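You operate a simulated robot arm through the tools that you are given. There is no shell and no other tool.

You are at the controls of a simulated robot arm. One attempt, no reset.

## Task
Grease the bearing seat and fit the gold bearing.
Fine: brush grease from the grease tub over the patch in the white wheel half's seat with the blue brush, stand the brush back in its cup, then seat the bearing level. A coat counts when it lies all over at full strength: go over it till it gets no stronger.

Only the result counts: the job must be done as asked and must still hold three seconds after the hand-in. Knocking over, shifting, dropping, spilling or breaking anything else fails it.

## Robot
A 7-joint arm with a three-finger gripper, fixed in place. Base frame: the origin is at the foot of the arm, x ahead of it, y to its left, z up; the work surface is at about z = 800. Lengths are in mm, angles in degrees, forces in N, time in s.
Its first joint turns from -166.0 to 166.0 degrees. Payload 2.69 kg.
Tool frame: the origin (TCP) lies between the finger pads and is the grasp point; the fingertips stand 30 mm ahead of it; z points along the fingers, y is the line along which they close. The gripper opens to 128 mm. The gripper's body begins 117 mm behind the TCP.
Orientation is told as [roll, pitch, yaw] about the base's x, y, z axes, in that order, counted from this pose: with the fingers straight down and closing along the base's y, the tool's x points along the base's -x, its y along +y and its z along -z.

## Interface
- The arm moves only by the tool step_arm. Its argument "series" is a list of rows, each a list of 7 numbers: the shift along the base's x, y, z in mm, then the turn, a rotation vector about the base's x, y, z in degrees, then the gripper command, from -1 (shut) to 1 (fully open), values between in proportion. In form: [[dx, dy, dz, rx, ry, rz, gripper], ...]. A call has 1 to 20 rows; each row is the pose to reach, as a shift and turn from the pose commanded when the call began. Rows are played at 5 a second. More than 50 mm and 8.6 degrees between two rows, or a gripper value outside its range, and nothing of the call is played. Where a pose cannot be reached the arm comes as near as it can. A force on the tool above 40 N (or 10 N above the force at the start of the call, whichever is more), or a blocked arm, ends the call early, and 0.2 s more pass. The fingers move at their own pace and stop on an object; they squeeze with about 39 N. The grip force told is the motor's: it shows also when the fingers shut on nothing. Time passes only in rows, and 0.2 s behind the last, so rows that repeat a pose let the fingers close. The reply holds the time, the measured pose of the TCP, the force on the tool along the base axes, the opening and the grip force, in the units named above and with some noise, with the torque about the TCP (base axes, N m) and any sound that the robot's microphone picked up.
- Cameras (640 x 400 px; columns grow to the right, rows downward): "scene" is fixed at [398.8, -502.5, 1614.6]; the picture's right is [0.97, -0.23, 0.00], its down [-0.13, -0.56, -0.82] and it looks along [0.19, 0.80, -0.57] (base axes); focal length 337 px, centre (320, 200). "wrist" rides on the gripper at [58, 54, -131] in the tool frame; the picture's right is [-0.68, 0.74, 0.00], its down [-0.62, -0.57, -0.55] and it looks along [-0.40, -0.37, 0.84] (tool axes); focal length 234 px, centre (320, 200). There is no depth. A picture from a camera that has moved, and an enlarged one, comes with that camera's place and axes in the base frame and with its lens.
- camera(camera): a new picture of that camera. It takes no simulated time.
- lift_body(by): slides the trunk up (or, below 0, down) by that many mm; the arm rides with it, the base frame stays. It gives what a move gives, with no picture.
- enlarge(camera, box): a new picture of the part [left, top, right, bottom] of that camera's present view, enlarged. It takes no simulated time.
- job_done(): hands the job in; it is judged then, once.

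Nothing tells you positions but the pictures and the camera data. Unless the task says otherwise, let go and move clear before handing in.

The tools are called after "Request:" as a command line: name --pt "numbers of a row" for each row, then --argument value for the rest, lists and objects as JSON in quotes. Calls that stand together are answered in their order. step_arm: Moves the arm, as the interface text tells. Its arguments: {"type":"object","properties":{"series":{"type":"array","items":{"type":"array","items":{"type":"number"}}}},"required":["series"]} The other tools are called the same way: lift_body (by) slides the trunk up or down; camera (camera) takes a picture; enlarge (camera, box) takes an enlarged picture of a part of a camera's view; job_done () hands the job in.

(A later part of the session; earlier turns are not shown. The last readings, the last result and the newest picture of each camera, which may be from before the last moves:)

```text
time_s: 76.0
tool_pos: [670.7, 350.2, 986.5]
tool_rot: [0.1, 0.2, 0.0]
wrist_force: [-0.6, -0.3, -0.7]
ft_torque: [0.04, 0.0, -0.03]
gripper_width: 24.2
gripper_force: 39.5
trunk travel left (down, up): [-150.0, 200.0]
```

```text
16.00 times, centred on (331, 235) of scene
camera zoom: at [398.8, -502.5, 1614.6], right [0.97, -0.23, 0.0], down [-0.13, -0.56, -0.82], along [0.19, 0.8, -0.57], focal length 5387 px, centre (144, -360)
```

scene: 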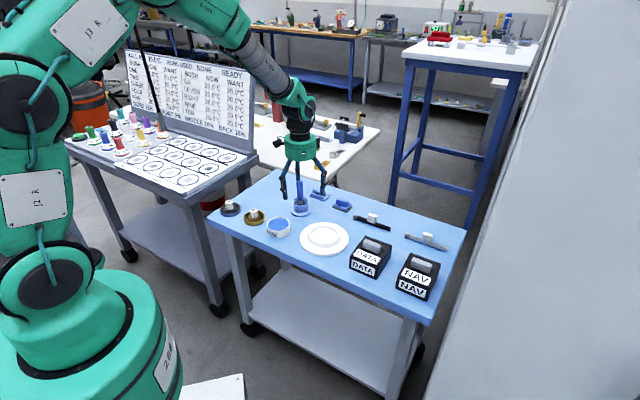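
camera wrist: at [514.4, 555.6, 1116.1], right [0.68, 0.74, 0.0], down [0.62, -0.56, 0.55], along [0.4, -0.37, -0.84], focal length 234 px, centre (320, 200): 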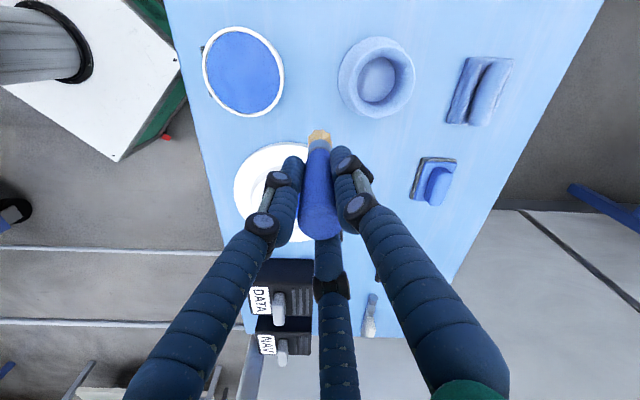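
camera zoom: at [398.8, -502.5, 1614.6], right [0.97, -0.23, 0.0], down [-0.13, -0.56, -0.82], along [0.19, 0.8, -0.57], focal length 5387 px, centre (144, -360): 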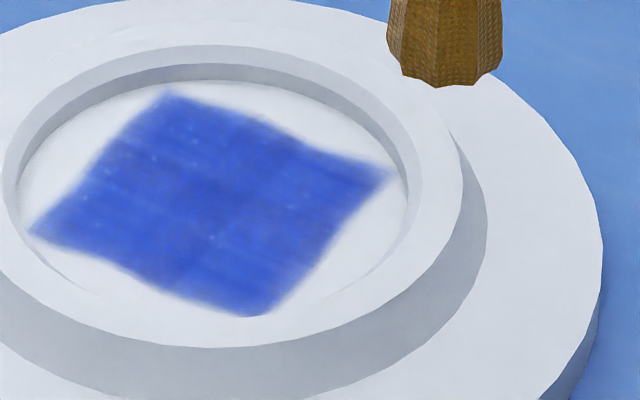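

The coat looks the same as before the extra pass, so it seems saturated. I'll compare the bristle colour to make sure the brush was still loaded during that pass.

Request:
enlarge --camera "scene" --box '[290, 160, 370, 235]'

Request:
camera --camera "wrist"

```text
5.33 times, centred on (330, 198) of scene
camera zoom: at [398.8, -502.5, 1614.6], right [0.97, -0.23, 0.0], down [-0.13, -0.56, -0.82], along [0.19, 0.8, -0.57], focal length 1796 px, centre (267, 213)
```

zoom: 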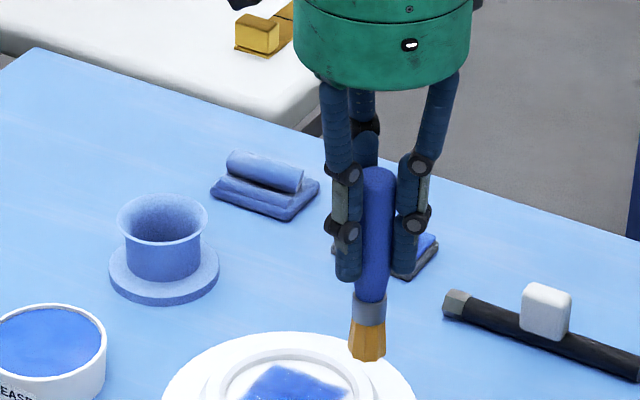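

```text
taken
camera wrist: at [613.3, 403.8, 1119.5], right [0.68, 0.74, 0.0], down [0.62, -0.57, 0.55], along [0.4, -0.37, -0.84], focal length 234 px, centre (320, 200)
```

wrist: 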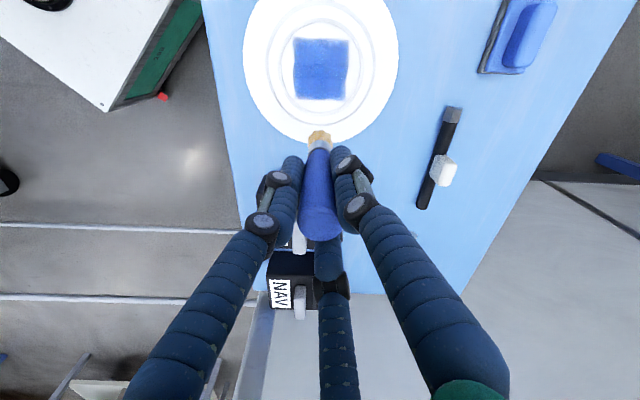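

The bristles are still amber, so the brush stayed loaded and the coat has stopped getting stronger. I'll carry the brush back above its cup.

Request:
step_arm --pt "0 5 27 0 0 0 -1" --pt "-13 38 27 0 0 0 -1" --pt "-26 71 27 0 0 0 -1" --pt "-39 104 27 0 0 0 -1" --pt "-52 137 27 0 0 0 -1" --pt "-65 170 27 0 0 0 -1" --pt "-78 203 27 0 0 0 -1" --pt "-91.6 231.2 27 0 0 0 -1" --pt "-91.6 231.2 27 0 0 0 -1" --pt "-91.6 231.2 27 0 0 0 -1"

Request:
enlarge --camera "wrist" --box '[270, 70, 370, 180]'

Request:
enlarge --camera "scene" --box '[260, 120, 350, 225]'

```text
time_s: 78.2
tool_pos: [579.3, 579.5, 1013.8]
tool_rot: [0.0, 0.2, 0.0]
wrist_force: [-0.2, 0.2, -1.7]
ft_torque: [0.0, 0.0, 0.03]
gripper_width: 24.2
gripper_force: 38.7
trunk travel left (down, up): [-150.0, 200.0]
```

```text
3.64 times, centred on (320, 125) of wrist
camera zoom: at [521.9, 632.6, 1146.1], right [0.68, 0.74, 0.0], down [0.62, -0.57, 0.55], along [0.4, -0.37, -0.84], focal length 852 px, centre (320, 473)
```

zoom: 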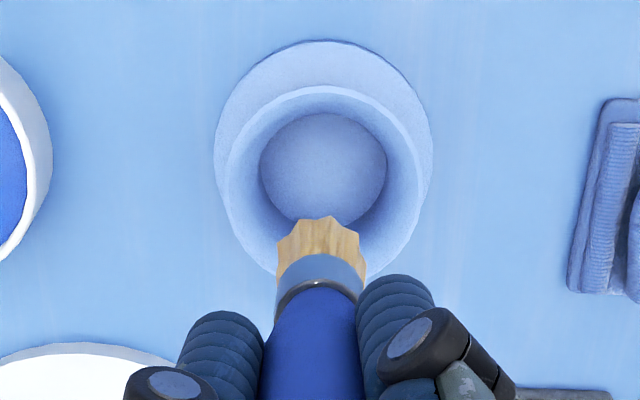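

```text
3.81 times, centred on (305, 172) of scene
camera zoom: at [398.8, -502.5, 1614.6], right [0.97, -0.23, 0.0], down [-0.13, -0.56, -0.82], along [0.19, 0.8, -0.57], focal length 1282 px, centre (377, 305)
```

zoom: 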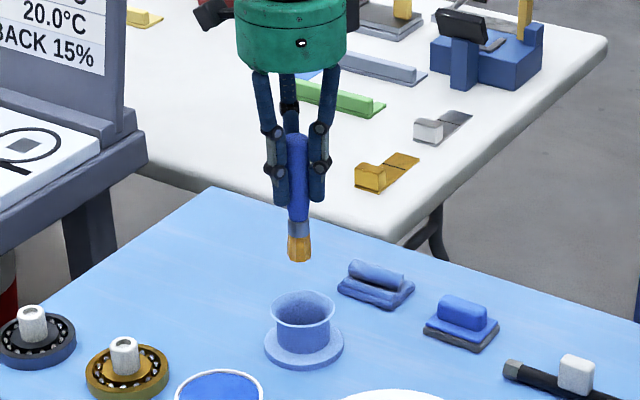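

The brush is centred over the cup. I'll lower it in and then feel for the cup floor.

Request:
step_arm --pt "0.5 0.5 -20 0 0 0 -1" --pt "0.5 0.5 -42 0 0 0 -1" --pt "0.5 0.5 -62 0 0 0 -1" --pt "0.5 0.5 -80 0 0 0 -1" --pt "0.5 0.5 -92 0 0 0 -1" --pt "0.5 0.5 -97 0 0 0 -1" --pt "0.5 0.5 -97 0 0 0 -1"

Request:
enlarge --camera "wrist" --box '[260, 80, 380, 180]'

```text
time_s: 79.8
tool_pos: [579.7, 580.7, 915.8]
tool_rot: [0.1, 0.2, 0.0]
wrist_force: [-0.3, 1.0, -1.5]
ft_torque: [0.0, -0.02, -0.02]
gripper_width: 24.2
gripper_force: 38.8
trunk travel left (down, up): [-150.0, 200.0]
```

```text
4.00 times, centred on (320, 130) of wrist
camera zoom: at [522.3, 634.4, 1048.7], right [0.68, 0.74, 0.0], down [0.62, -0.57, 0.55], along [0.4, -0.37, -0.84], focal length 937 px, centre (320, 480)
```

zoom: 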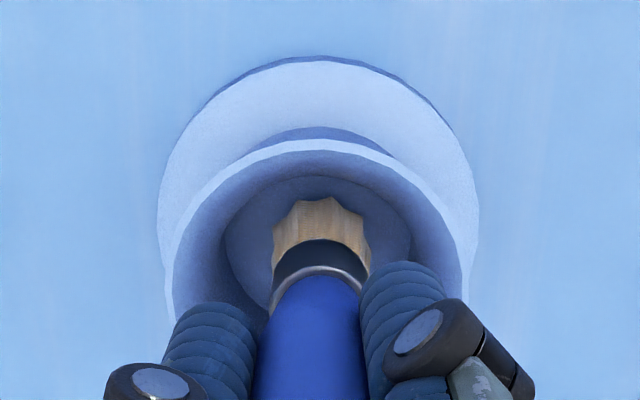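

Request:
step_arm --pt "0 0 -1 0 0 0 -1" --pt "0 0 -2 0 0 0 -1" --pt "0 0 -2.5 0 0 0 -1" --pt "0 0 -2.5 0 0 0 -1"

```text
time_s: 80.8
tool_pos: [579.9, 579.8, 914.1]
tool_rot: [0.0, 0.2, 0.0]
wrist_force: [0.0, 0.7, -0.9]
ft_torque: [0.03, 0.01, -0.01]
gripper_width: 24.0
gripper_force: 39.5
trunk travel left (down, up): [-150.0, 200.0]
```

Request:
step_arm --pt "0 0 -0.8 0 0 0 -1" --pt "0 0 -1.5 0 0 0 -1" --pt "0 0 -1.5 0 0 0 -1"

```text
time_s: 81.6
tool_pos: [579.7, 581.0, 914.3]
tool_rot: [0.0, 0.3, 0.0]
wrist_force: [0.2, -1.2, -0.8]
ft_torque: [-0.02, 0.0, 0.0]
gripper_width: 24.0
gripper_force: 38.8
trunk travel left (down, up): [-150.0, 200.0]
```

Request:
step_arm --pt "0 0 -0.8 0 0 0 -1" --pt "0 0 -1.5 0 0 0 -1" --pt "0 0 -1.5 0 0 0 -1"

```text
time_s: 82.4
tool_pos: [579.9, 580.0, 912.1]
tool_rot: [0.0, 0.2, -0.1]
wrist_force: [0.6, -1.1, 2.4]
ft_torque: [-0.13, -0.02, 0.01]
gripper_width: 24.2
gripper_force: 39.3
trunk travel left (down, up): [-150.0, 200.0]
```

The brush tip has just touched the cup floor. I'll open the gripper gently.

Request:
step_arm --pt "0 0 0 0 0 0 -0.58" --pt "0 0 0 0 0 0 -0.52" --pt "0 0 0 0 0 0 -0.4" --pt "0 0 0 0 0 0 -0.2" --pt "0 0 0 0 0 0 0" --pt "0 0 0 0 0 0 0.3" --pt "0 0 0 0 0 0 0.6" --pt "0 0 0 0 0 0 0.6"

Request:
enlarge --camera "scene" --box '[260, 140, 350, 225]'

Request:
camera --camera "wrist"

```text
time_s: 84.2
tool_pos: [579.7, 579.9, 912.3]
tool_rot: [0.0, 0.2, 0.0]
wrist_force: [-0.9, 0.1, -0.1]
ft_torque: [0.03, -0.02, 0.01]
gripper_width: 102.5
gripper_force: 0.1
trunk travel left (down, up): [-150.0, 200.0]
```

```text
4.71 times, centred on (305, 182) of scene
camera zoom: at [398.8, -502.5, 1614.6], right [0.97, -0.23, 0.0], down [-0.13, -0.56, -0.82], along [0.19, 0.8, -0.57], focal length 1584 px, centre (391, 282)
```

zoom: 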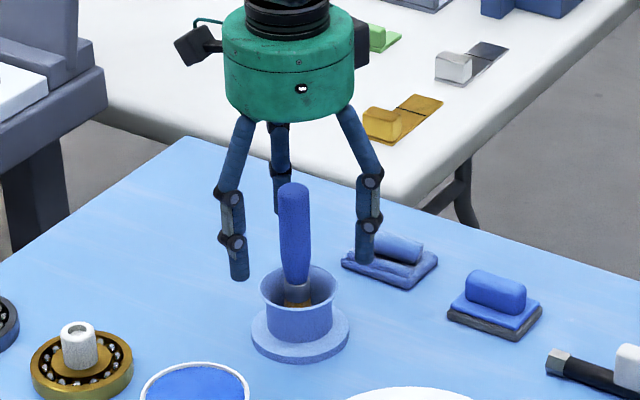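

```text
taken
camera wrist: at [521.9, 633.9, 1043.3], right [0.68, 0.74, 0.0], down [0.62, -0.57, 0.55], along [0.4, -0.37, -0.84], focal length 234 px, centre (320, 200)
```

wrist: 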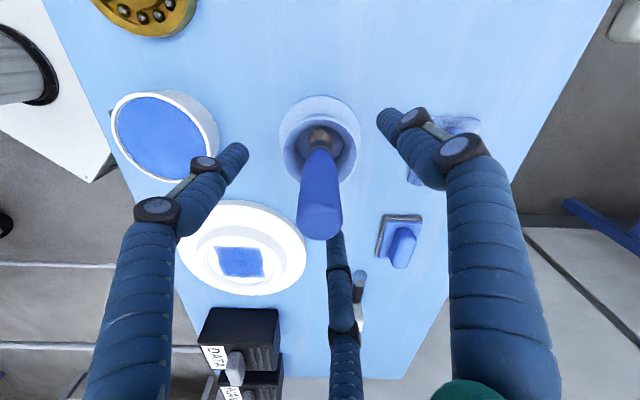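

The brush stands upright in its cup. I'll go straight up and clear, then across to the gold bearing for a close look.

Request:
step_arm --pt "0 0 15 0 0 0 0.6" --pt "0 0 40 0 0 0 0.6" --pt "0 0 70 0 -0.1 0 0.6" --pt "0 0 105 0 -0.2 0 0.6" --pt "-40 -3 105 0 -0.2 0 0.4" --pt "-80 -6 105 0 -0.2 0 0.2" --pt "-120 -9 105 0 -0.2 0 0" --pt "-160 -12 105 0 -0.2 0 0" --pt "-189 -14 105 0 -0.2 0 0" --pt "-189 -14 70 0 -0.2 0 0" --pt "-189 -14 50 0 -0.2 0 0" --pt "-189 -14 50 0 -0.2 0 0"

Request:
camera --camera "wrist"

Request:
enlarge --camera "wrist" --box '[260, 60, 400, 180]'

Request:
enlarge --camera "scene" --box '[220, 150, 320, 235]'

```text
time_s: 86.8
tool_pos: [390.3, 566.8, 961.4]
tool_rot: [0.0, 0.0, -0.1]
wrist_force: [-0.1, 0.6, -0.6]
ft_torque: [-0.01, 0.0, 0.01]
gripper_width: 63.8
gripper_force: 0.0
trunk travel left (down, up): [-150.0, 200.0]
```

```text
taken
camera wrist: at [332.4, 619.4, 1093.7], right [0.68, 0.74, 0.0], down [0.62, -0.57, 0.55], along [0.4, -0.37, -0.84], focal length 234 px, centre (320, 200)
```

wrist: 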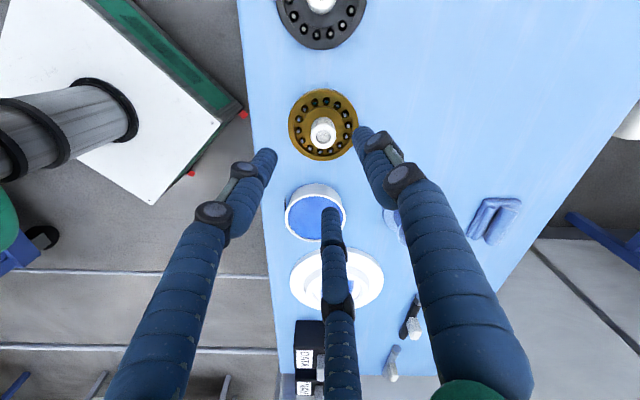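

```text
3.33 times, centred on (330, 120) of wrist
camera zoom: at [332.4, 619.4, 1093.7], right [0.68, 0.74, 0.0], down [0.62, -0.57, 0.55], along [0.4, -0.37, -0.84], focal length 781 px, centre (287, 467)
```

zoom: 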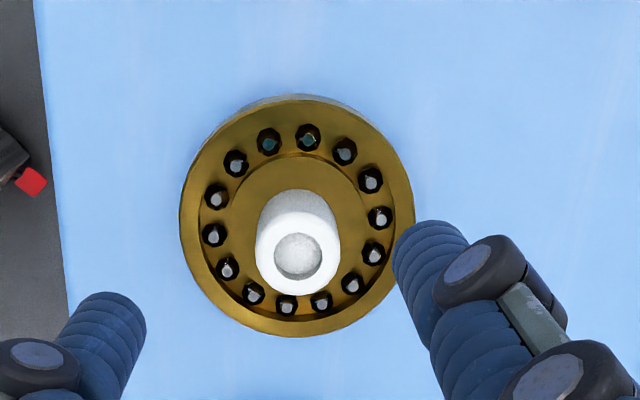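

```text
4.71 times, centred on (270, 192) of scene
camera zoom: at [398.8, -502.5, 1614.6], right [0.97, -0.23, 0.0], down [-0.13, -0.56, -0.82], along [0.19, 0.8, -0.57], focal length 1584 px, centre (555, 235)
```

zoom: 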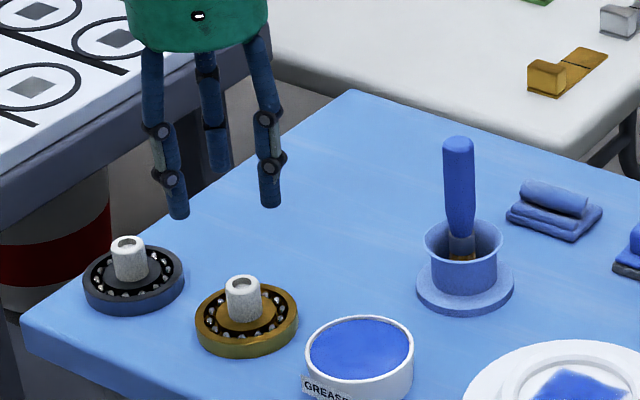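

The gold bearing sits at about (392.5, 569), with ring top near z = 810, knob top near z = 843 and a diameter of about 84 mm. I'll lower around the knob, staying above it at first.

Request:
step_arm --pt "2.2 2.2 -20 0 0 0 0" --pt "2.2 2.2 -40 0 0 0 0" --pt "2.2 2.2 -60 0 0 0 0" --pt "2.2 2.2 -80 0 0 0 0" --pt "2.2 2.2 -80 0 0 0 0"

Request:
camera --camera "wrist"

Request:
enlarge --camera "wrist" --box '[250, 90, 390, 210]'

Request:
enlarge --camera "scene" --box '[225, 175, 285, 230]'

```text
time_s: 88.0
tool_pos: [393.9, 568.9, 882.0]
tool_rot: [-0.1, 0.0, 0.0]
wrist_force: [0.6, 0.4, -0.9]
ft_torque: [-0.07, 0.01, 0.01]
gripper_width: 63.9
gripper_force: 0.1
trunk travel left (down, up): [-150.0, 200.0]
```

```text
taken
camera wrist: at [335.7, 621.7, 1013.6], right [0.68, 0.74, 0.0], down [0.62, -0.56, 0.55], along [0.4, -0.37, -0.84], focal length 234 px, centre (320, 200)
```

wrist: 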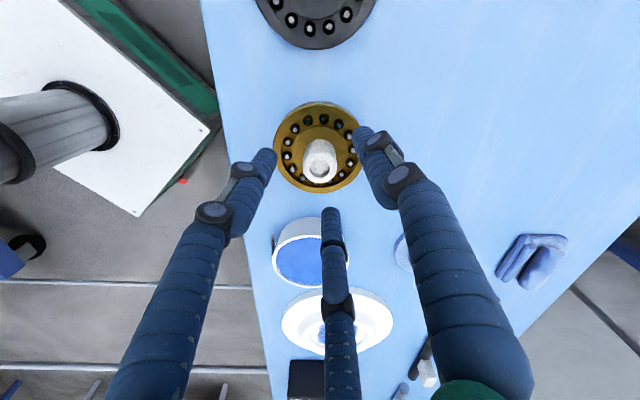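

```text
3.33 times, centred on (320, 150) of wrist
camera zoom: at [335.7, 621.7, 1013.6], right [0.68, 0.74, 0.0], down [0.62, -0.56, 0.55], along [0.4, -0.37, -0.84], focal length 781 px, centre (320, 367)
```

zoom: 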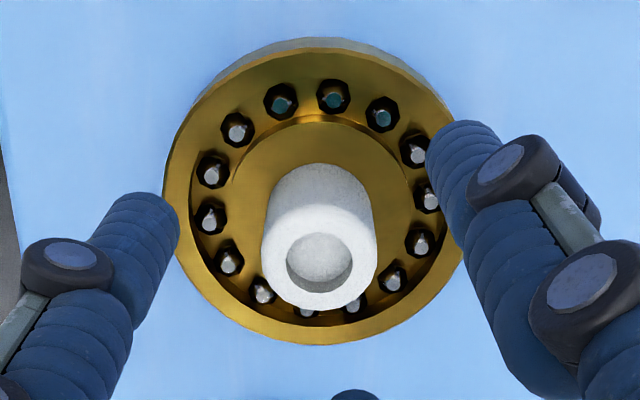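

```text
7.27 times, centred on (255, 202) of scene
camera zoom: at [398.8, -502.5, 1614.6], right [0.97, -0.23, 0.0], down [-0.13, -0.56, -0.82], along [0.19, 0.8, -0.57], focal length 2448 px, centre (793, 182)
```

zoom: 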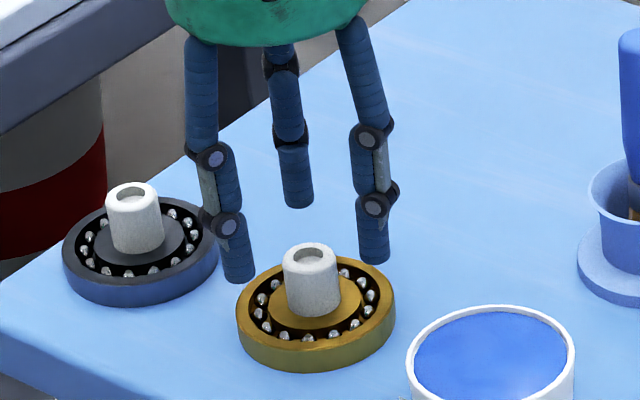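

The knob is within about 1 mm of the tool axis. Next I'll go down to TCP z ≈ 852, which puts the fingertips near 821, above the ring, and close on the knob.

Request:
step_arm --pt "0.6 -0.5 -10 0 0 0 0" --pt "0.6 -0.5 -18 0 0 0 0" --pt "0.6 -0.5 -25 0 0 0 0" --pt "0.6 -0.5 -30 0 0 0 0" --pt "0.6 -0.5 -30 0 0 0 0"

Request:
enlarge --camera "wrist" --box '[250, 100, 390, 220]'

Request:
enlarge --camera "scene" --box '[225, 175, 285, 230]'

```text
time_s: 89.2
tool_pos: [392.7, 569.6, 851.7]
tool_rot: [0.0, 0.1, 0.0]
wrist_force: [0.5, 0.5, -0.7]
ft_torque: [-0.02, 0.01, 0.01]
gripper_width: 64.3
gripper_force: 0.2
trunk travel left (down, up): [-150.0, 200.0]
```

```text
3.33 times, centred on (320, 160) of wrist
camera zoom: at [335.2, 622.4, 983.8], right [0.68, 0.74, 0.0], down [0.62, -0.57, 0.55], along [0.4, -0.37, -0.84], focal length 781 px, centre (320, 333)
```

zoom: 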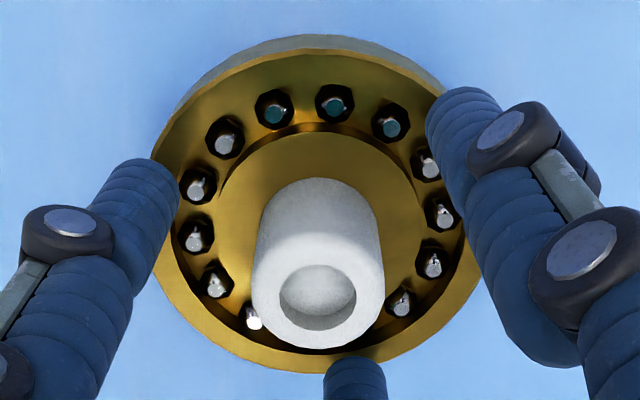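

```text
7.27 times, centred on (255, 202) of scene
camera zoom: at [398.8, -502.5, 1614.6], right [0.97, -0.23, 0.0], down [-0.13, -0.56, -0.82], along [0.19, 0.8, -0.57], focal length 2448 px, centre (793, 182)
```

zoom: 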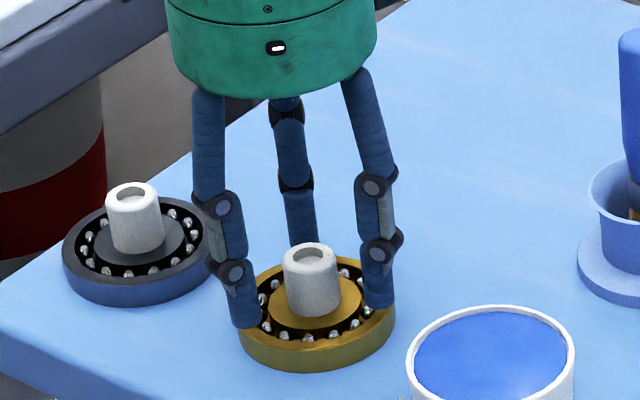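

Request:
step_arm --pt "0 0 0 0 0 0 -0.2" --pt "0 0 0 0 0 0 -0.4" --pt "0 0 0 0 0 0 -0.5" --pt "0 0 0 0 0 0 -0.6" --pt "0 0 0 0 0 0 -1" --pt "0 0 0 0 0 0 -1" --pt "0 0 0 0 0 0 -1"

Request:
enlarge --camera "wrist" --box '[250, 100, 390, 220]'

Request:
enlarge --camera "scene" --box '[225, 175, 285, 230]'

```text
time_s: 90.8
tool_pos: [392.4, 568.8, 851.9]
tool_rot: [0.0, 0.1, -0.1]
wrist_force: [1.5, -1.0, 0.6]
ft_torque: [-0.02, 0.11, 0.01]
gripper_width: 26.6
gripper_force: 39.3
trunk travel left (down, up): [-150.0, 200.0]
```

```text
3.33 times, centred on (320, 160) of wrist
camera zoom: at [335.1, 622.2, 983.9], right [0.68, 0.74, 0.0], down [0.62, -0.57, 0.55], along [0.4, -0.37, -0.84], focal length 781 px, centre (320, 333)
```

zoom: 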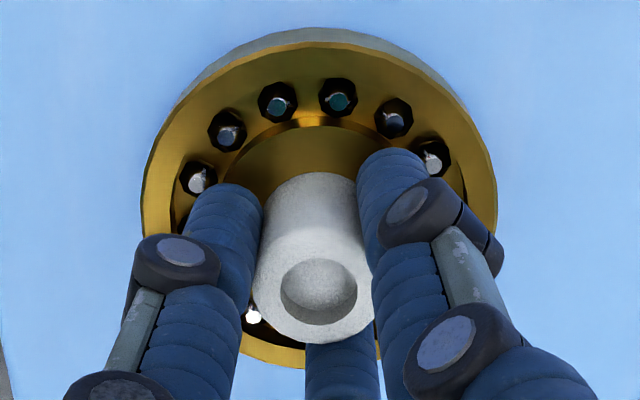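

```text
7.27 times, centred on (255, 202) of scene
camera zoom: at [398.8, -502.5, 1614.6], right [0.97, -0.23, 0.0], down [-0.13, -0.56, -0.82], along [0.19, 0.8, -0.57], focal length 2448 px, centre (793, 182)
```

zoom: 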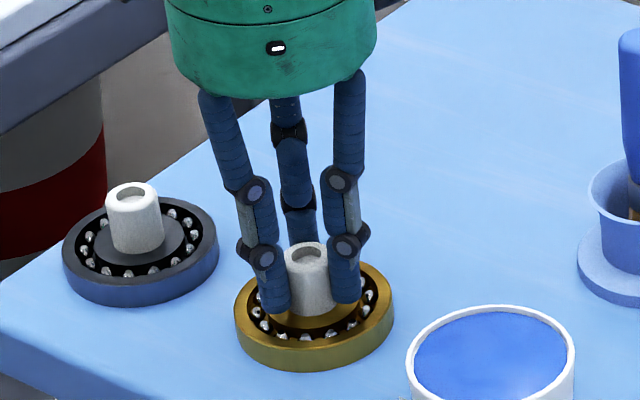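

The knob is gripped at 26.6 mm. I'll lift a little and check that the bearing hangs level and centred.

Request:
step_arm --pt "0 0 5 0 0 0 -1" --pt "0 0 15 0 0 0 -1" --pt "0 0 35 0 0 0 -1" --pt "0 0 60 0 0 0 -1" --pt "0 0 80 0 0 0 -1" --pt "0 0 80 0 0 0 -1"

Request:
camera --camera "wrist"

Request:
enlarge --camera "scene" --box '[220, 140, 300, 215]'

```text
time_s: 92.2
tool_pos: [393.7, 569.1, 930.7]
tool_rot: [-0.1, 0.0, 0.0]
wrist_force: [2.0, -0.2, -1.7]
ft_torque: [-0.02, 0.04, 0.0]
gripper_width: 26.4
gripper_force: 39.1
trunk travel left (down, up): [-150.0, 200.0]
```

```text
taken
camera wrist: at [335.3, 621.6, 1062.9], right [0.68, 0.74, 0.0], down [0.62, -0.56, 0.55], along [0.4, -0.37, -0.84], focal length 234 px, centre (320, 200)
```

wrist: 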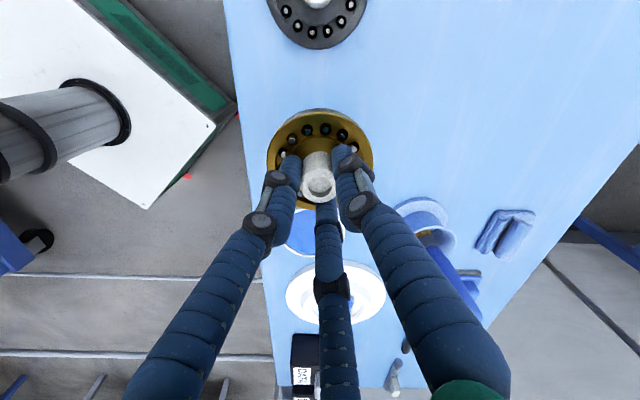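

```text
5.33 times, centred on (260, 178) of scene
camera zoom: at [398.8, -502.5, 1614.6], right [0.97, -0.23, 0.0], down [-0.13, -0.56, -0.82], along [0.19, 0.8, -0.57], focal length 1796 px, centre (640, 320)
```

zoom: 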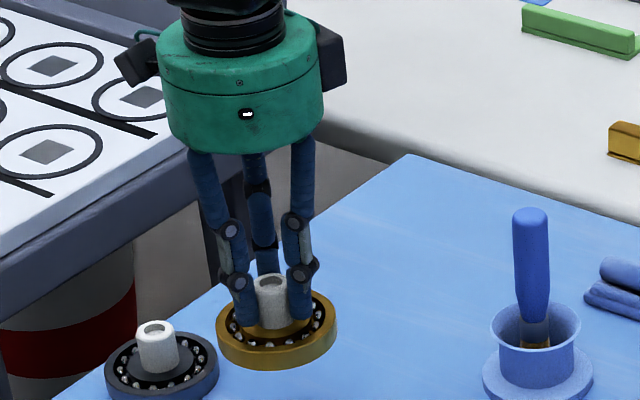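

Request:
enlarge --camera "scene" --box '[235, 185, 295, 222]'

Request:
enlarge --camera "wrist" --box '[250, 90, 390, 220]'

```text
10.67 times, centred on (265, 204) of scene
camera zoom: at [398.8, -502.5, 1614.6], right [0.97, -0.23, 0.0], down [-0.13, -0.56, -0.82], along [0.19, 0.8, -0.57], focal length 3591 px, centre (907, 163)
```

zoom: 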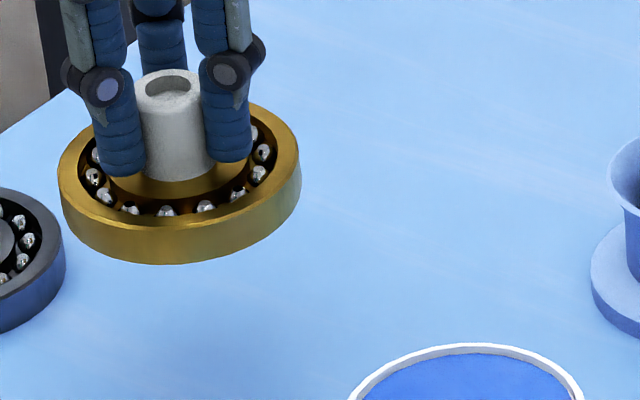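

```text
3.08 times, centred on (320, 155) of wrist
camera zoom: at [335.3, 621.6, 1062.9], right [0.68, 0.74, 0.0], down [0.62, -0.56, 0.55], along [0.4, -0.37, -0.84], focal length 720 px, centre (320, 338)
```

zoom: 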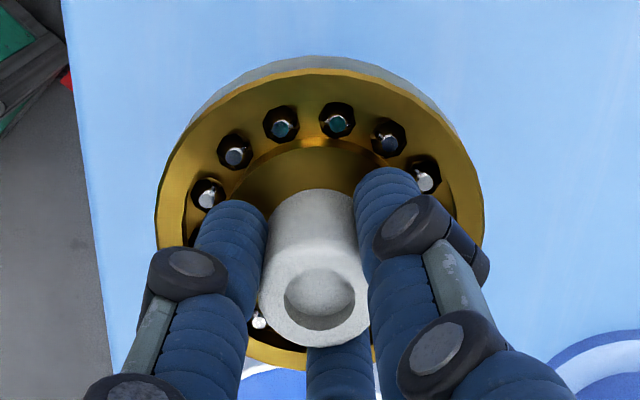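

The bearing hangs level and is centred in the grip to within about 1 mm. I'll carry it over the wheel seat.

Request:
step_arm --pt "12 -9 0 0 0 0 -1" --pt "36 -27 0 0 0 0 -1" --pt "64 -49 0 0 0 0 -1" --pt "94 -72 0 0 0 0 -1" --pt "124 -95 0 0 0 0 -1" --pt "154 -118 0 0 0 0 -1" --pt "184 -141 0 0 0 0 -1" --pt "212 -162 0 0 0 0 -1" --pt "230 -175 0 0 0 0 -1" --pt "238 -181 0 0 0 0 -1" --pt "238 -181 0 0 0 0 -1"

Request:
camera --camera "wrist"

Request:
enlarge --camera "wrist" --box '[240, 40, 400, 220]'

Request:
enlarge --camera "scene" --box '[285, 175, 365, 260]'

```text
time_s: 94.6
tool_pos: [631.2, 387.8, 931.0]
tool_rot: [0.0, 0.0, 0.0]
wrist_force: [1.3, 0.9, -3.0]
ft_torque: [0.01, 0.03, 0.03]
gripper_width: 26.4
gripper_force: 38.9
trunk travel left (down, up): [-150.0, 200.0]
```

```text
taken
camera wrist: at [573.6, 441.6, 1063.4], right [0.68, 0.74, 0.0], down [0.62, -0.57, 0.55], along [0.4, -0.37, -0.84], focal length 234 px, centre (320, 200)
```

wrist: 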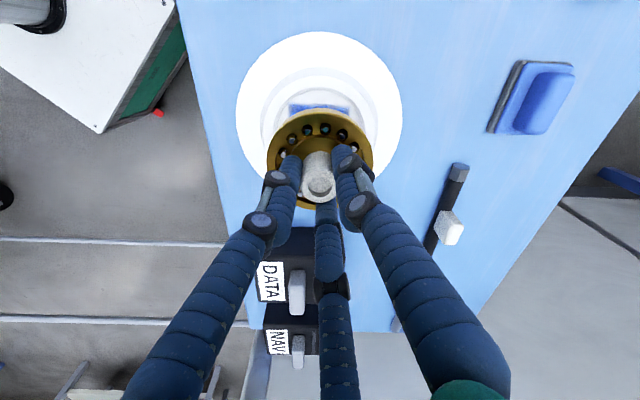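

```text
2.22 times, centred on (320, 130) of wrist
camera zoom: at [573.6, 441.6, 1063.4], right [0.68, 0.74, 0.0], down [0.62, -0.57, 0.55], along [0.4, -0.37, -0.84], focal length 520 px, centre (320, 356)
```

zoom: 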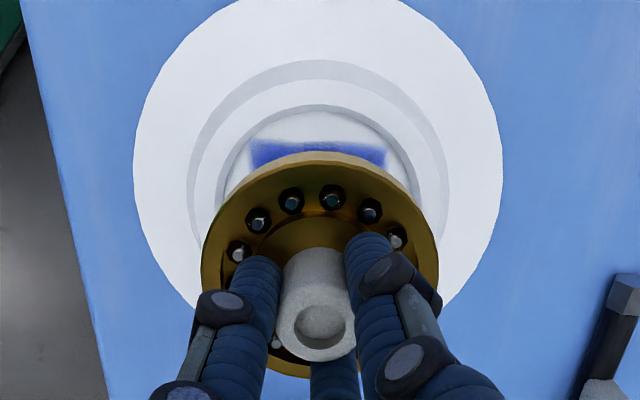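

```text
4.71 times, centred on (325, 218) of scene
camera zoom: at [398.8, -502.5, 1614.6], right [0.97, -0.23, 0.0], down [-0.13, -0.56, -0.82], along [0.19, 0.8, -0.57], focal length 1584 px, centre (296, 118)
```

zoom: 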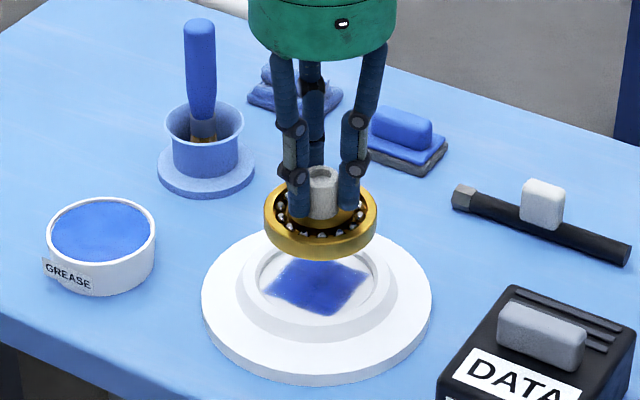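

I'll take finer views to align the bearing concentrically with the seat before lowering it.

Request:
enlarge --camera "scene" --box '[300, 205, 350, 255]'

Request:
enlarge --camera "wrist" --box '[260, 60, 380, 160]'

```text
8.00 times, centred on (325, 230) of scene
camera zoom: at [398.8, -502.5, 1614.6], right [0.97, -0.23, 0.0], down [-0.13, -0.56, -0.82], along [0.19, 0.8, -0.57], focal length 2693 px, centre (280, -40)
```

zoom: 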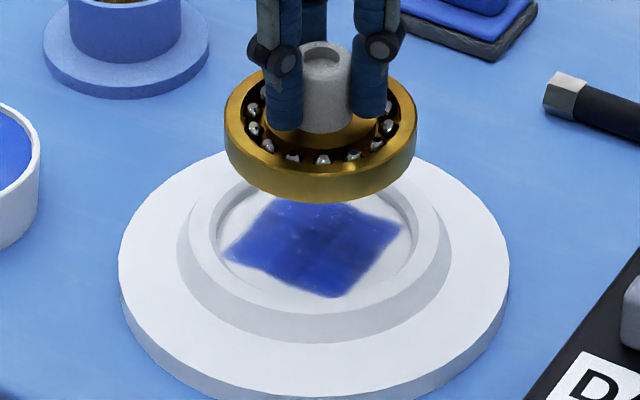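

```text
4.00 times, centred on (320, 110) of wrist
camera zoom: at [573.6, 441.6, 1063.4], right [0.68, 0.74, 0.0], down [0.62, -0.57, 0.55], along [0.4, -0.37, -0.84], focal length 937 px, centre (320, 560)
```

zoom: 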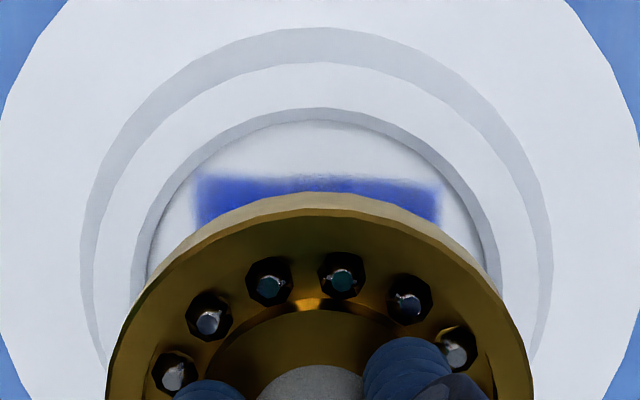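

The bearing is about 2 mm too far in +x. I'll shift it and lower to just above the seat rim to check again.

Request:
step_arm --pt "-1.8 0.2 0 0 0 0 -1" --pt "-1.8 0.2 -15 0 0 0 -1" --pt "-1.8 0.2 -30 0 0 0 -1" --pt "-1.8 0.2 -42 0 0 0 -1" --pt "-1.8 0.2 -47 0 0 0 -1" --pt "-1.8 0.2 -47 0 0 0 -1"

Request:
enlarge --camera "scene" --box '[300, 205, 350, 255]'

Request:
enlarge --camera "wrist" --box '[250, 60, 390, 210]'

```text
time_s: 96.0
tool_pos: [629.0, 387.7, 883.7]
tool_rot: [0.0, 0.0, 0.0]
wrist_force: [0.5, -0.7, -2.3]
ft_torque: [-0.02, -0.01, 0.02]
gripper_width: 26.3
gripper_force: 39.1
trunk travel left (down, up): [-150.0, 200.0]
```

```text
8.00 times, centred on (325, 230) of scene
camera zoom: at [398.8, -502.5, 1614.6], right [0.97, -0.23, 0.0], down [-0.13, -0.56, -0.82], along [0.19, 0.8, -0.57], focal length 2693 px, centre (280, -40)
```

zoom: 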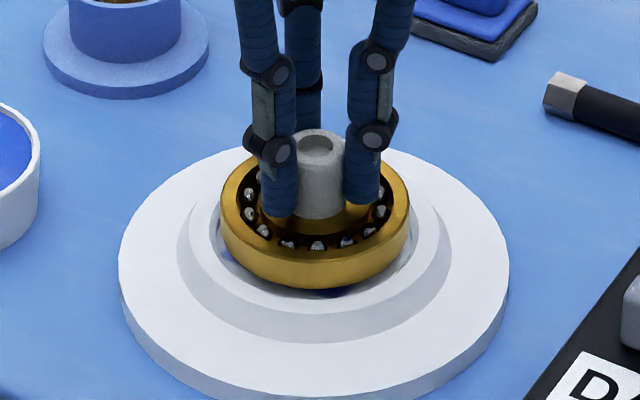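

```text
2.67 times, centred on (320, 135) of wrist
camera zoom: at [571.1, 440.9, 1016.5], right [0.68, 0.74, 0.0], down [0.62, -0.57, 0.55], along [0.4, -0.37, -0.84], focal length 624 px, centre (320, 373)
```

zoom: 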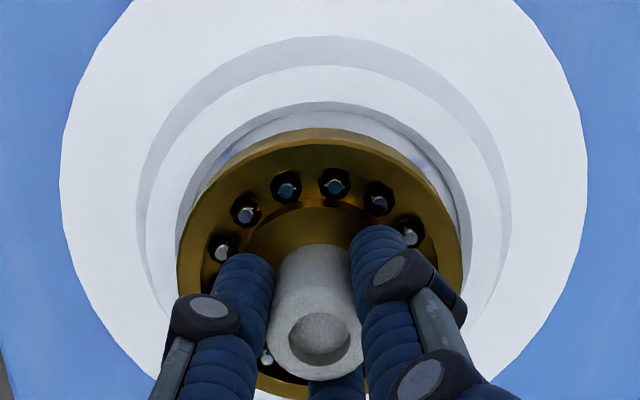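

Request:
step_arm --pt "0.5 1 0 0 0 0 -1" --pt "0.5 1 -1 0 0 0 -1" --pt "0.5 1 -1 0 0 0 -1"

Request:
enlarge --camera "scene" --box '[300, 215, 350, 255]'

Request:
enlarge --camera "wrist" --box '[250, 60, 390, 210]'

```text
time_s: 96.8
tool_pos: [630.8, 388.7, 882.3]
tool_rot: [0.0, 0.0, 0.0]
wrist_force: [0.2, 0.2, -3.1]
ft_torque: [-0.01, 0.0, 0.04]
gripper_width: 26.2
gripper_force: 39.0
trunk travel left (down, up): [-150.0, 200.0]
```

```text
10.00 times, centred on (325, 235) of scene
camera zoom: at [398.8, -502.5, 1614.6], right [0.97, -0.23, 0.0], down [-0.13, -0.56, -0.82], along [0.19, 0.8, -0.57], focal length 3367 px, centre (270, -150)
```

zoom: 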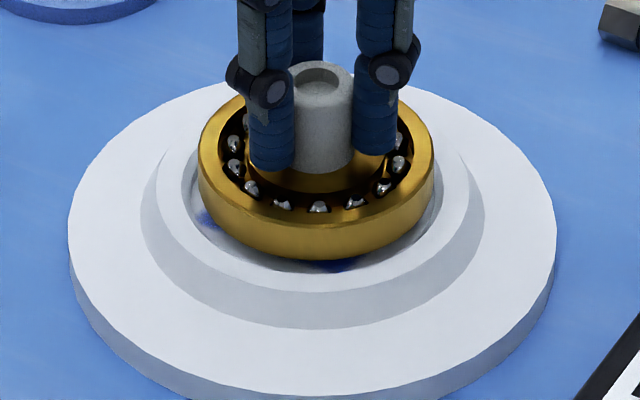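

```text
2.67 times, centred on (320, 135) of wrist
camera zoom: at [572.4, 442.5, 1015.2], right [0.68, 0.74, 0.0], down [0.62, -0.57, 0.55], along [0.4, -0.37, -0.84], focal length 624 px, centre (320, 373)
```

zoom: 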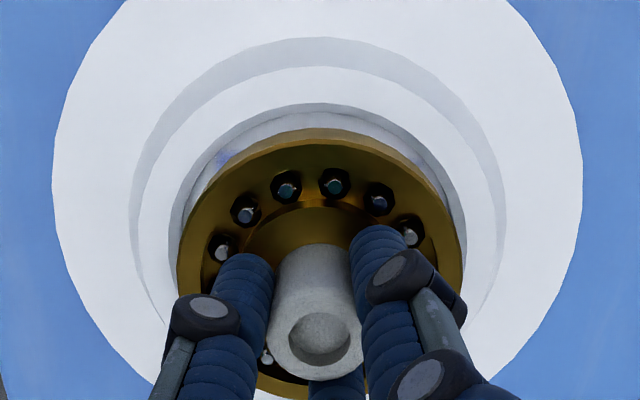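

Request:
step_arm --pt "-0.5 0 0 0 0 0 -1" --pt "-0.9 0 -3 0 0 0 -1" --pt "-0.9 0 -5 0 0 0 -1" --pt "-0.9 0 -5 0 0 0 -1"

Request:
enlarge --camera "scene" --box '[300, 215, 350, 255]'

Request:
enlarge --camera "wrist" --box '[250, 60, 390, 210]'

```text
time_s: 97.8
tool_pos: [629.5, 389.1, 877.7]
tool_rot: [0.1, 0.0, 0.0]
wrist_force: [0.2, -0.3, -2.3]
ft_torque: [0.0, 0.01, -0.02]
gripper_width: 26.4
gripper_force: 39.6
trunk travel left (down, up): [-150.0, 200.0]
```

```text
10.00 times, centred on (325, 235) of scene
camera zoom: at [398.8, -502.5, 1614.6], right [0.97, -0.23, 0.0], down [-0.13, -0.56, -0.82], along [0.19, 0.8, -0.57], focal length 3367 px, centre (270, -150)
```

zoom: 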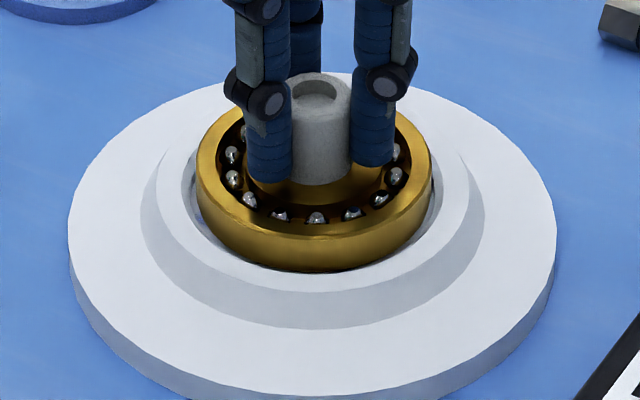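

```text
2.67 times, centred on (320, 135) of wrist
camera zoom: at [571.6, 442.5, 1010.0], right [0.68, 0.74, 0.0], down [0.62, -0.57, 0.55], along [0.4, -0.37, -0.84], focal length 624 px, centre (320, 373)
```

zoom: 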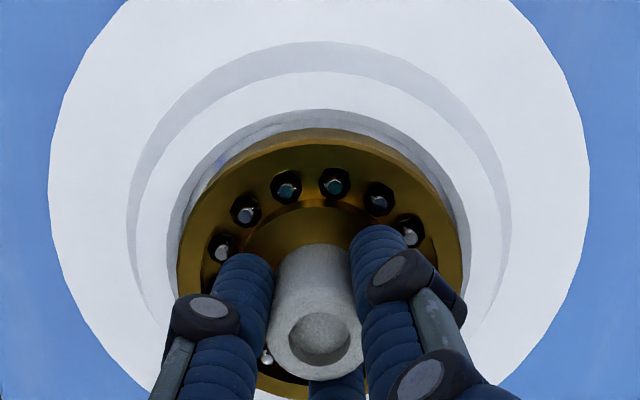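

I need a closer look at the gaps around the bearing before going further down.

Request:
enlarge --camera "scene" --box '[316, 226, 346, 248]'

Request:
enlarge --camera "wrist" --box '[280, 80, 365, 130]'

Request:
enlarge --camera "wrist" --box '[265, 90, 325, 140]'

Request:
enlarge --camera "wrist" --box '[325, 90, 385, 140]'

```text
16.00 times, centred on (331, 237) of scene
camera zoom: at [398.8, -502.5, 1614.6], right [0.97, -0.23, 0.0], down [-0.13, -0.56, -0.82], along [0.19, 0.8, -0.57], focal length 5387 px, centre (144, -392)
```

zoom: 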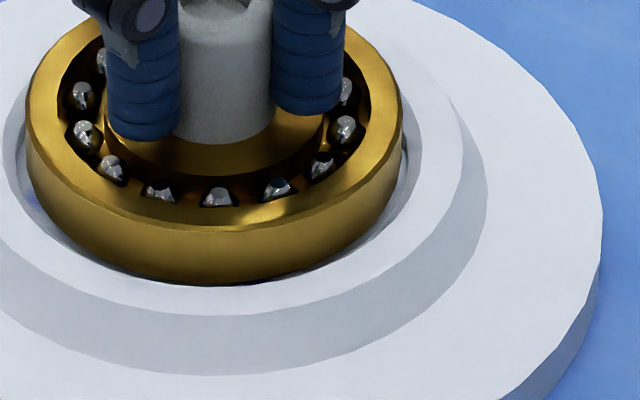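

```text
7.53 times, centred on (322, 105) of wrist
camera zoom: at [571.6, 442.5, 1010.0], right [0.68, 0.74, 0.0], down [0.62, -0.57, 0.55], along [0.4, -0.37, -0.84], focal length 1763 px, centre (301, 915)
```

zoom: 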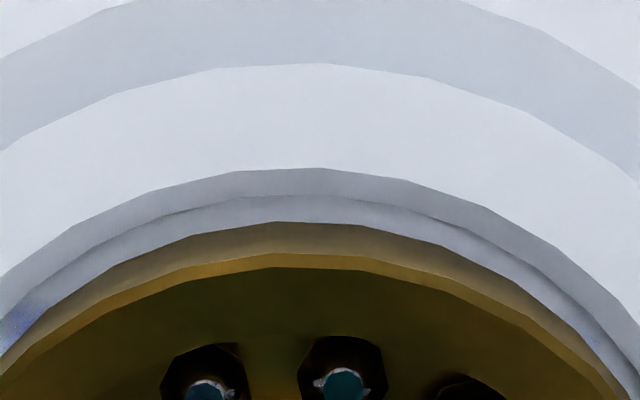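

```text
8.00 times, centred on (295, 115) of wrist
camera zoom: at [571.6, 442.5, 1010.0], right [0.68, 0.74, 0.0], down [0.62, -0.57, 0.55], along [0.4, -0.37, -0.84], focal length 1873 px, centre (520, 880)
```

zoom: 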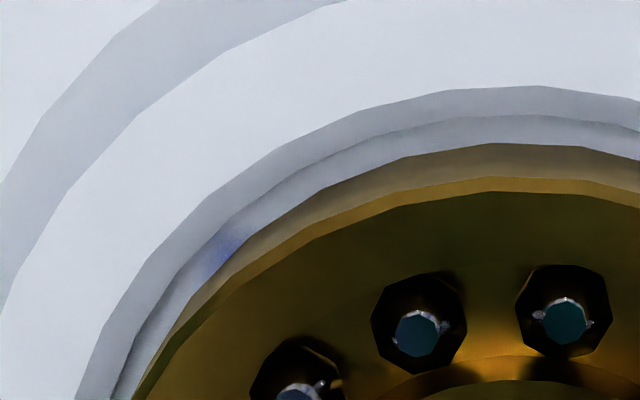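

```text
8.00 times, centred on (355, 115) of wrist
camera zoom: at [571.6, 442.5, 1010.0], right [0.68, 0.74, 0.0], down [0.62, -0.57, 0.55], along [0.4, -0.37, -0.84], focal length 1873 px, centre (40, 880)
```

zoom: 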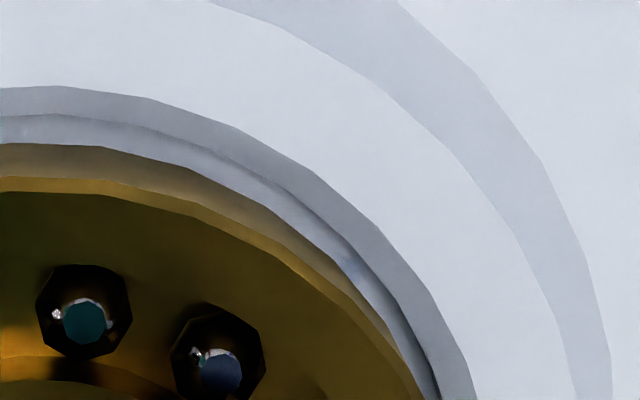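

Lateral readings from both cameras agree to within about 0.4 mm, so the bearing is aligned and already entering the bore. I'll lower it slowly and watch the force.

Request:
step_arm --pt "-0.2 0 -1 0 0 0 -1" --pt "-0.2 0 -2 0 0 0 -1" --pt "-0.2 0 -3 0 0 0 -1" --pt "-0.2 0 -3 0 0 0 -1"

```text
time_s: 98.8
tool_pos: [628.9, 390.8, 874.2]
tool_rot: [0.0, 0.1, 0.0]
wrist_force: [1.1, 0.0, -2.5]
ft_torque: [0.0, 0.01, -0.02]
gripper_width: 26.4
gripper_force: 38.8
trunk travel left (down, up): [-150.0, 200.0]
```

Request:
step_arm --pt "0 0 -1 0 0 0 -1" --pt "0 0 -2 0 0 0 -1" --pt "0 0 -2 0 0 0 -1"

Request:
enlarge --camera "scene" --box '[300, 215, 350, 255]'

Request:
enlarge --camera "wrist" --box '[250, 60, 390, 210]'

```text
time_s: 99.6
tool_pos: [628.2, 390.3, 873.8]
tool_rot: [0.0, -0.2, 0.0]
wrist_force: [-2.2, -0.8, 7.0]
ft_torque: [-0.07, 0.07, -0.04]
gripper_width: 26.2
gripper_force: 39.4
trunk travel left (down, up): [-150.0, 200.0]
```

```text
10.00 times, centred on (325, 235) of scene
camera zoom: at [398.8, -502.5, 1614.6], right [0.97, -0.23, 0.0], down [-0.13, -0.56, -0.82], along [0.19, 0.8, -0.57], focal length 3367 px, centre (270, -150)
```

zoom: 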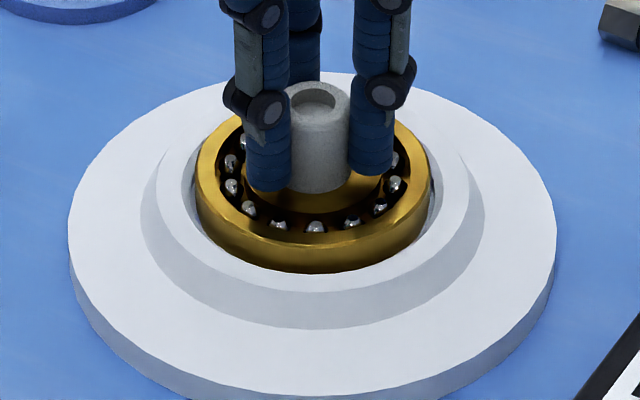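

```text
2.67 times, centred on (320, 135) of wrist
camera zoom: at [571.2, 442.8, 1005.9], right [0.68, 0.74, 0.0], down [0.62, -0.57, 0.55], along [0.41, -0.37, -0.84], focal length 624 px, centre (320, 373)
```

zoom: 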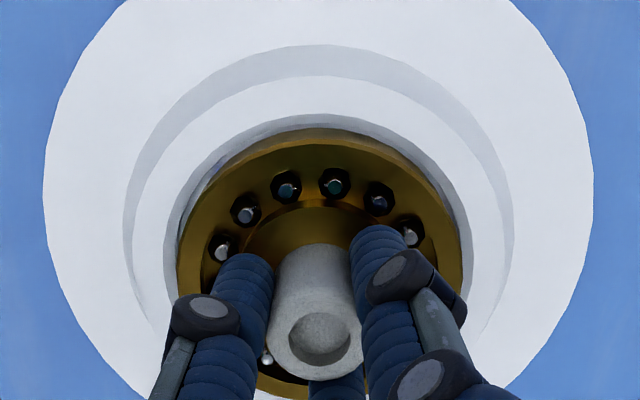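

Request:
step_arm --pt "0.3 0 -0.5 0 0.1 0 -1" --pt "0.3 0 -1 0 0.1 0 -1" --pt "0.3 0 -1 0 0.1 0 -1"

Request:
enlarge --camera "scene" --box '[316, 226, 346, 248]'

Request:
enlarge --camera "wrist" --box '[280, 80, 365, 130]'

```text
time_s: 100.4
tool_pos: [628.6, 389.4, 873.3]
tool_rot: [0.0, 0.1, 0.0]
wrist_force: [-4.7, -0.1, 20.6]
ft_torque: [0.01, 0.2, 0.01]
gripper_width: 26.4
gripper_force: 38.9
trunk travel left (down, up): [-150.0, 200.0]
```

```text
16.00 times, centred on (331, 237) of scene
camera zoom: at [398.8, -502.5, 1614.6], right [0.97, -0.23, 0.0], down [-0.13, -0.56, -0.82], along [0.19, 0.8, -0.57], focal length 5387 px, centre (144, -392)
```

zoom: 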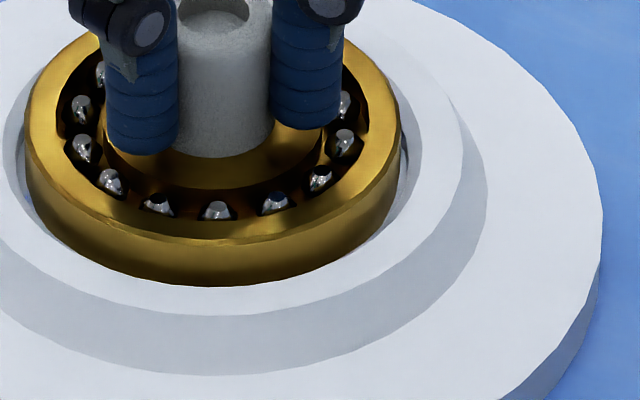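

```text
7.53 times, centred on (322, 105) of wrist
camera zoom: at [571.4, 442.7, 1005.9], right [0.68, 0.74, 0.0], down [0.62, -0.57, 0.55], along [0.4, -0.37, -0.84], focal length 1763 px, centre (301, 915)
```

zoom: 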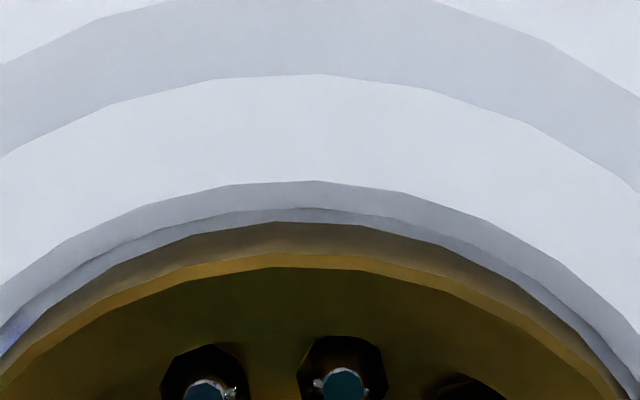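

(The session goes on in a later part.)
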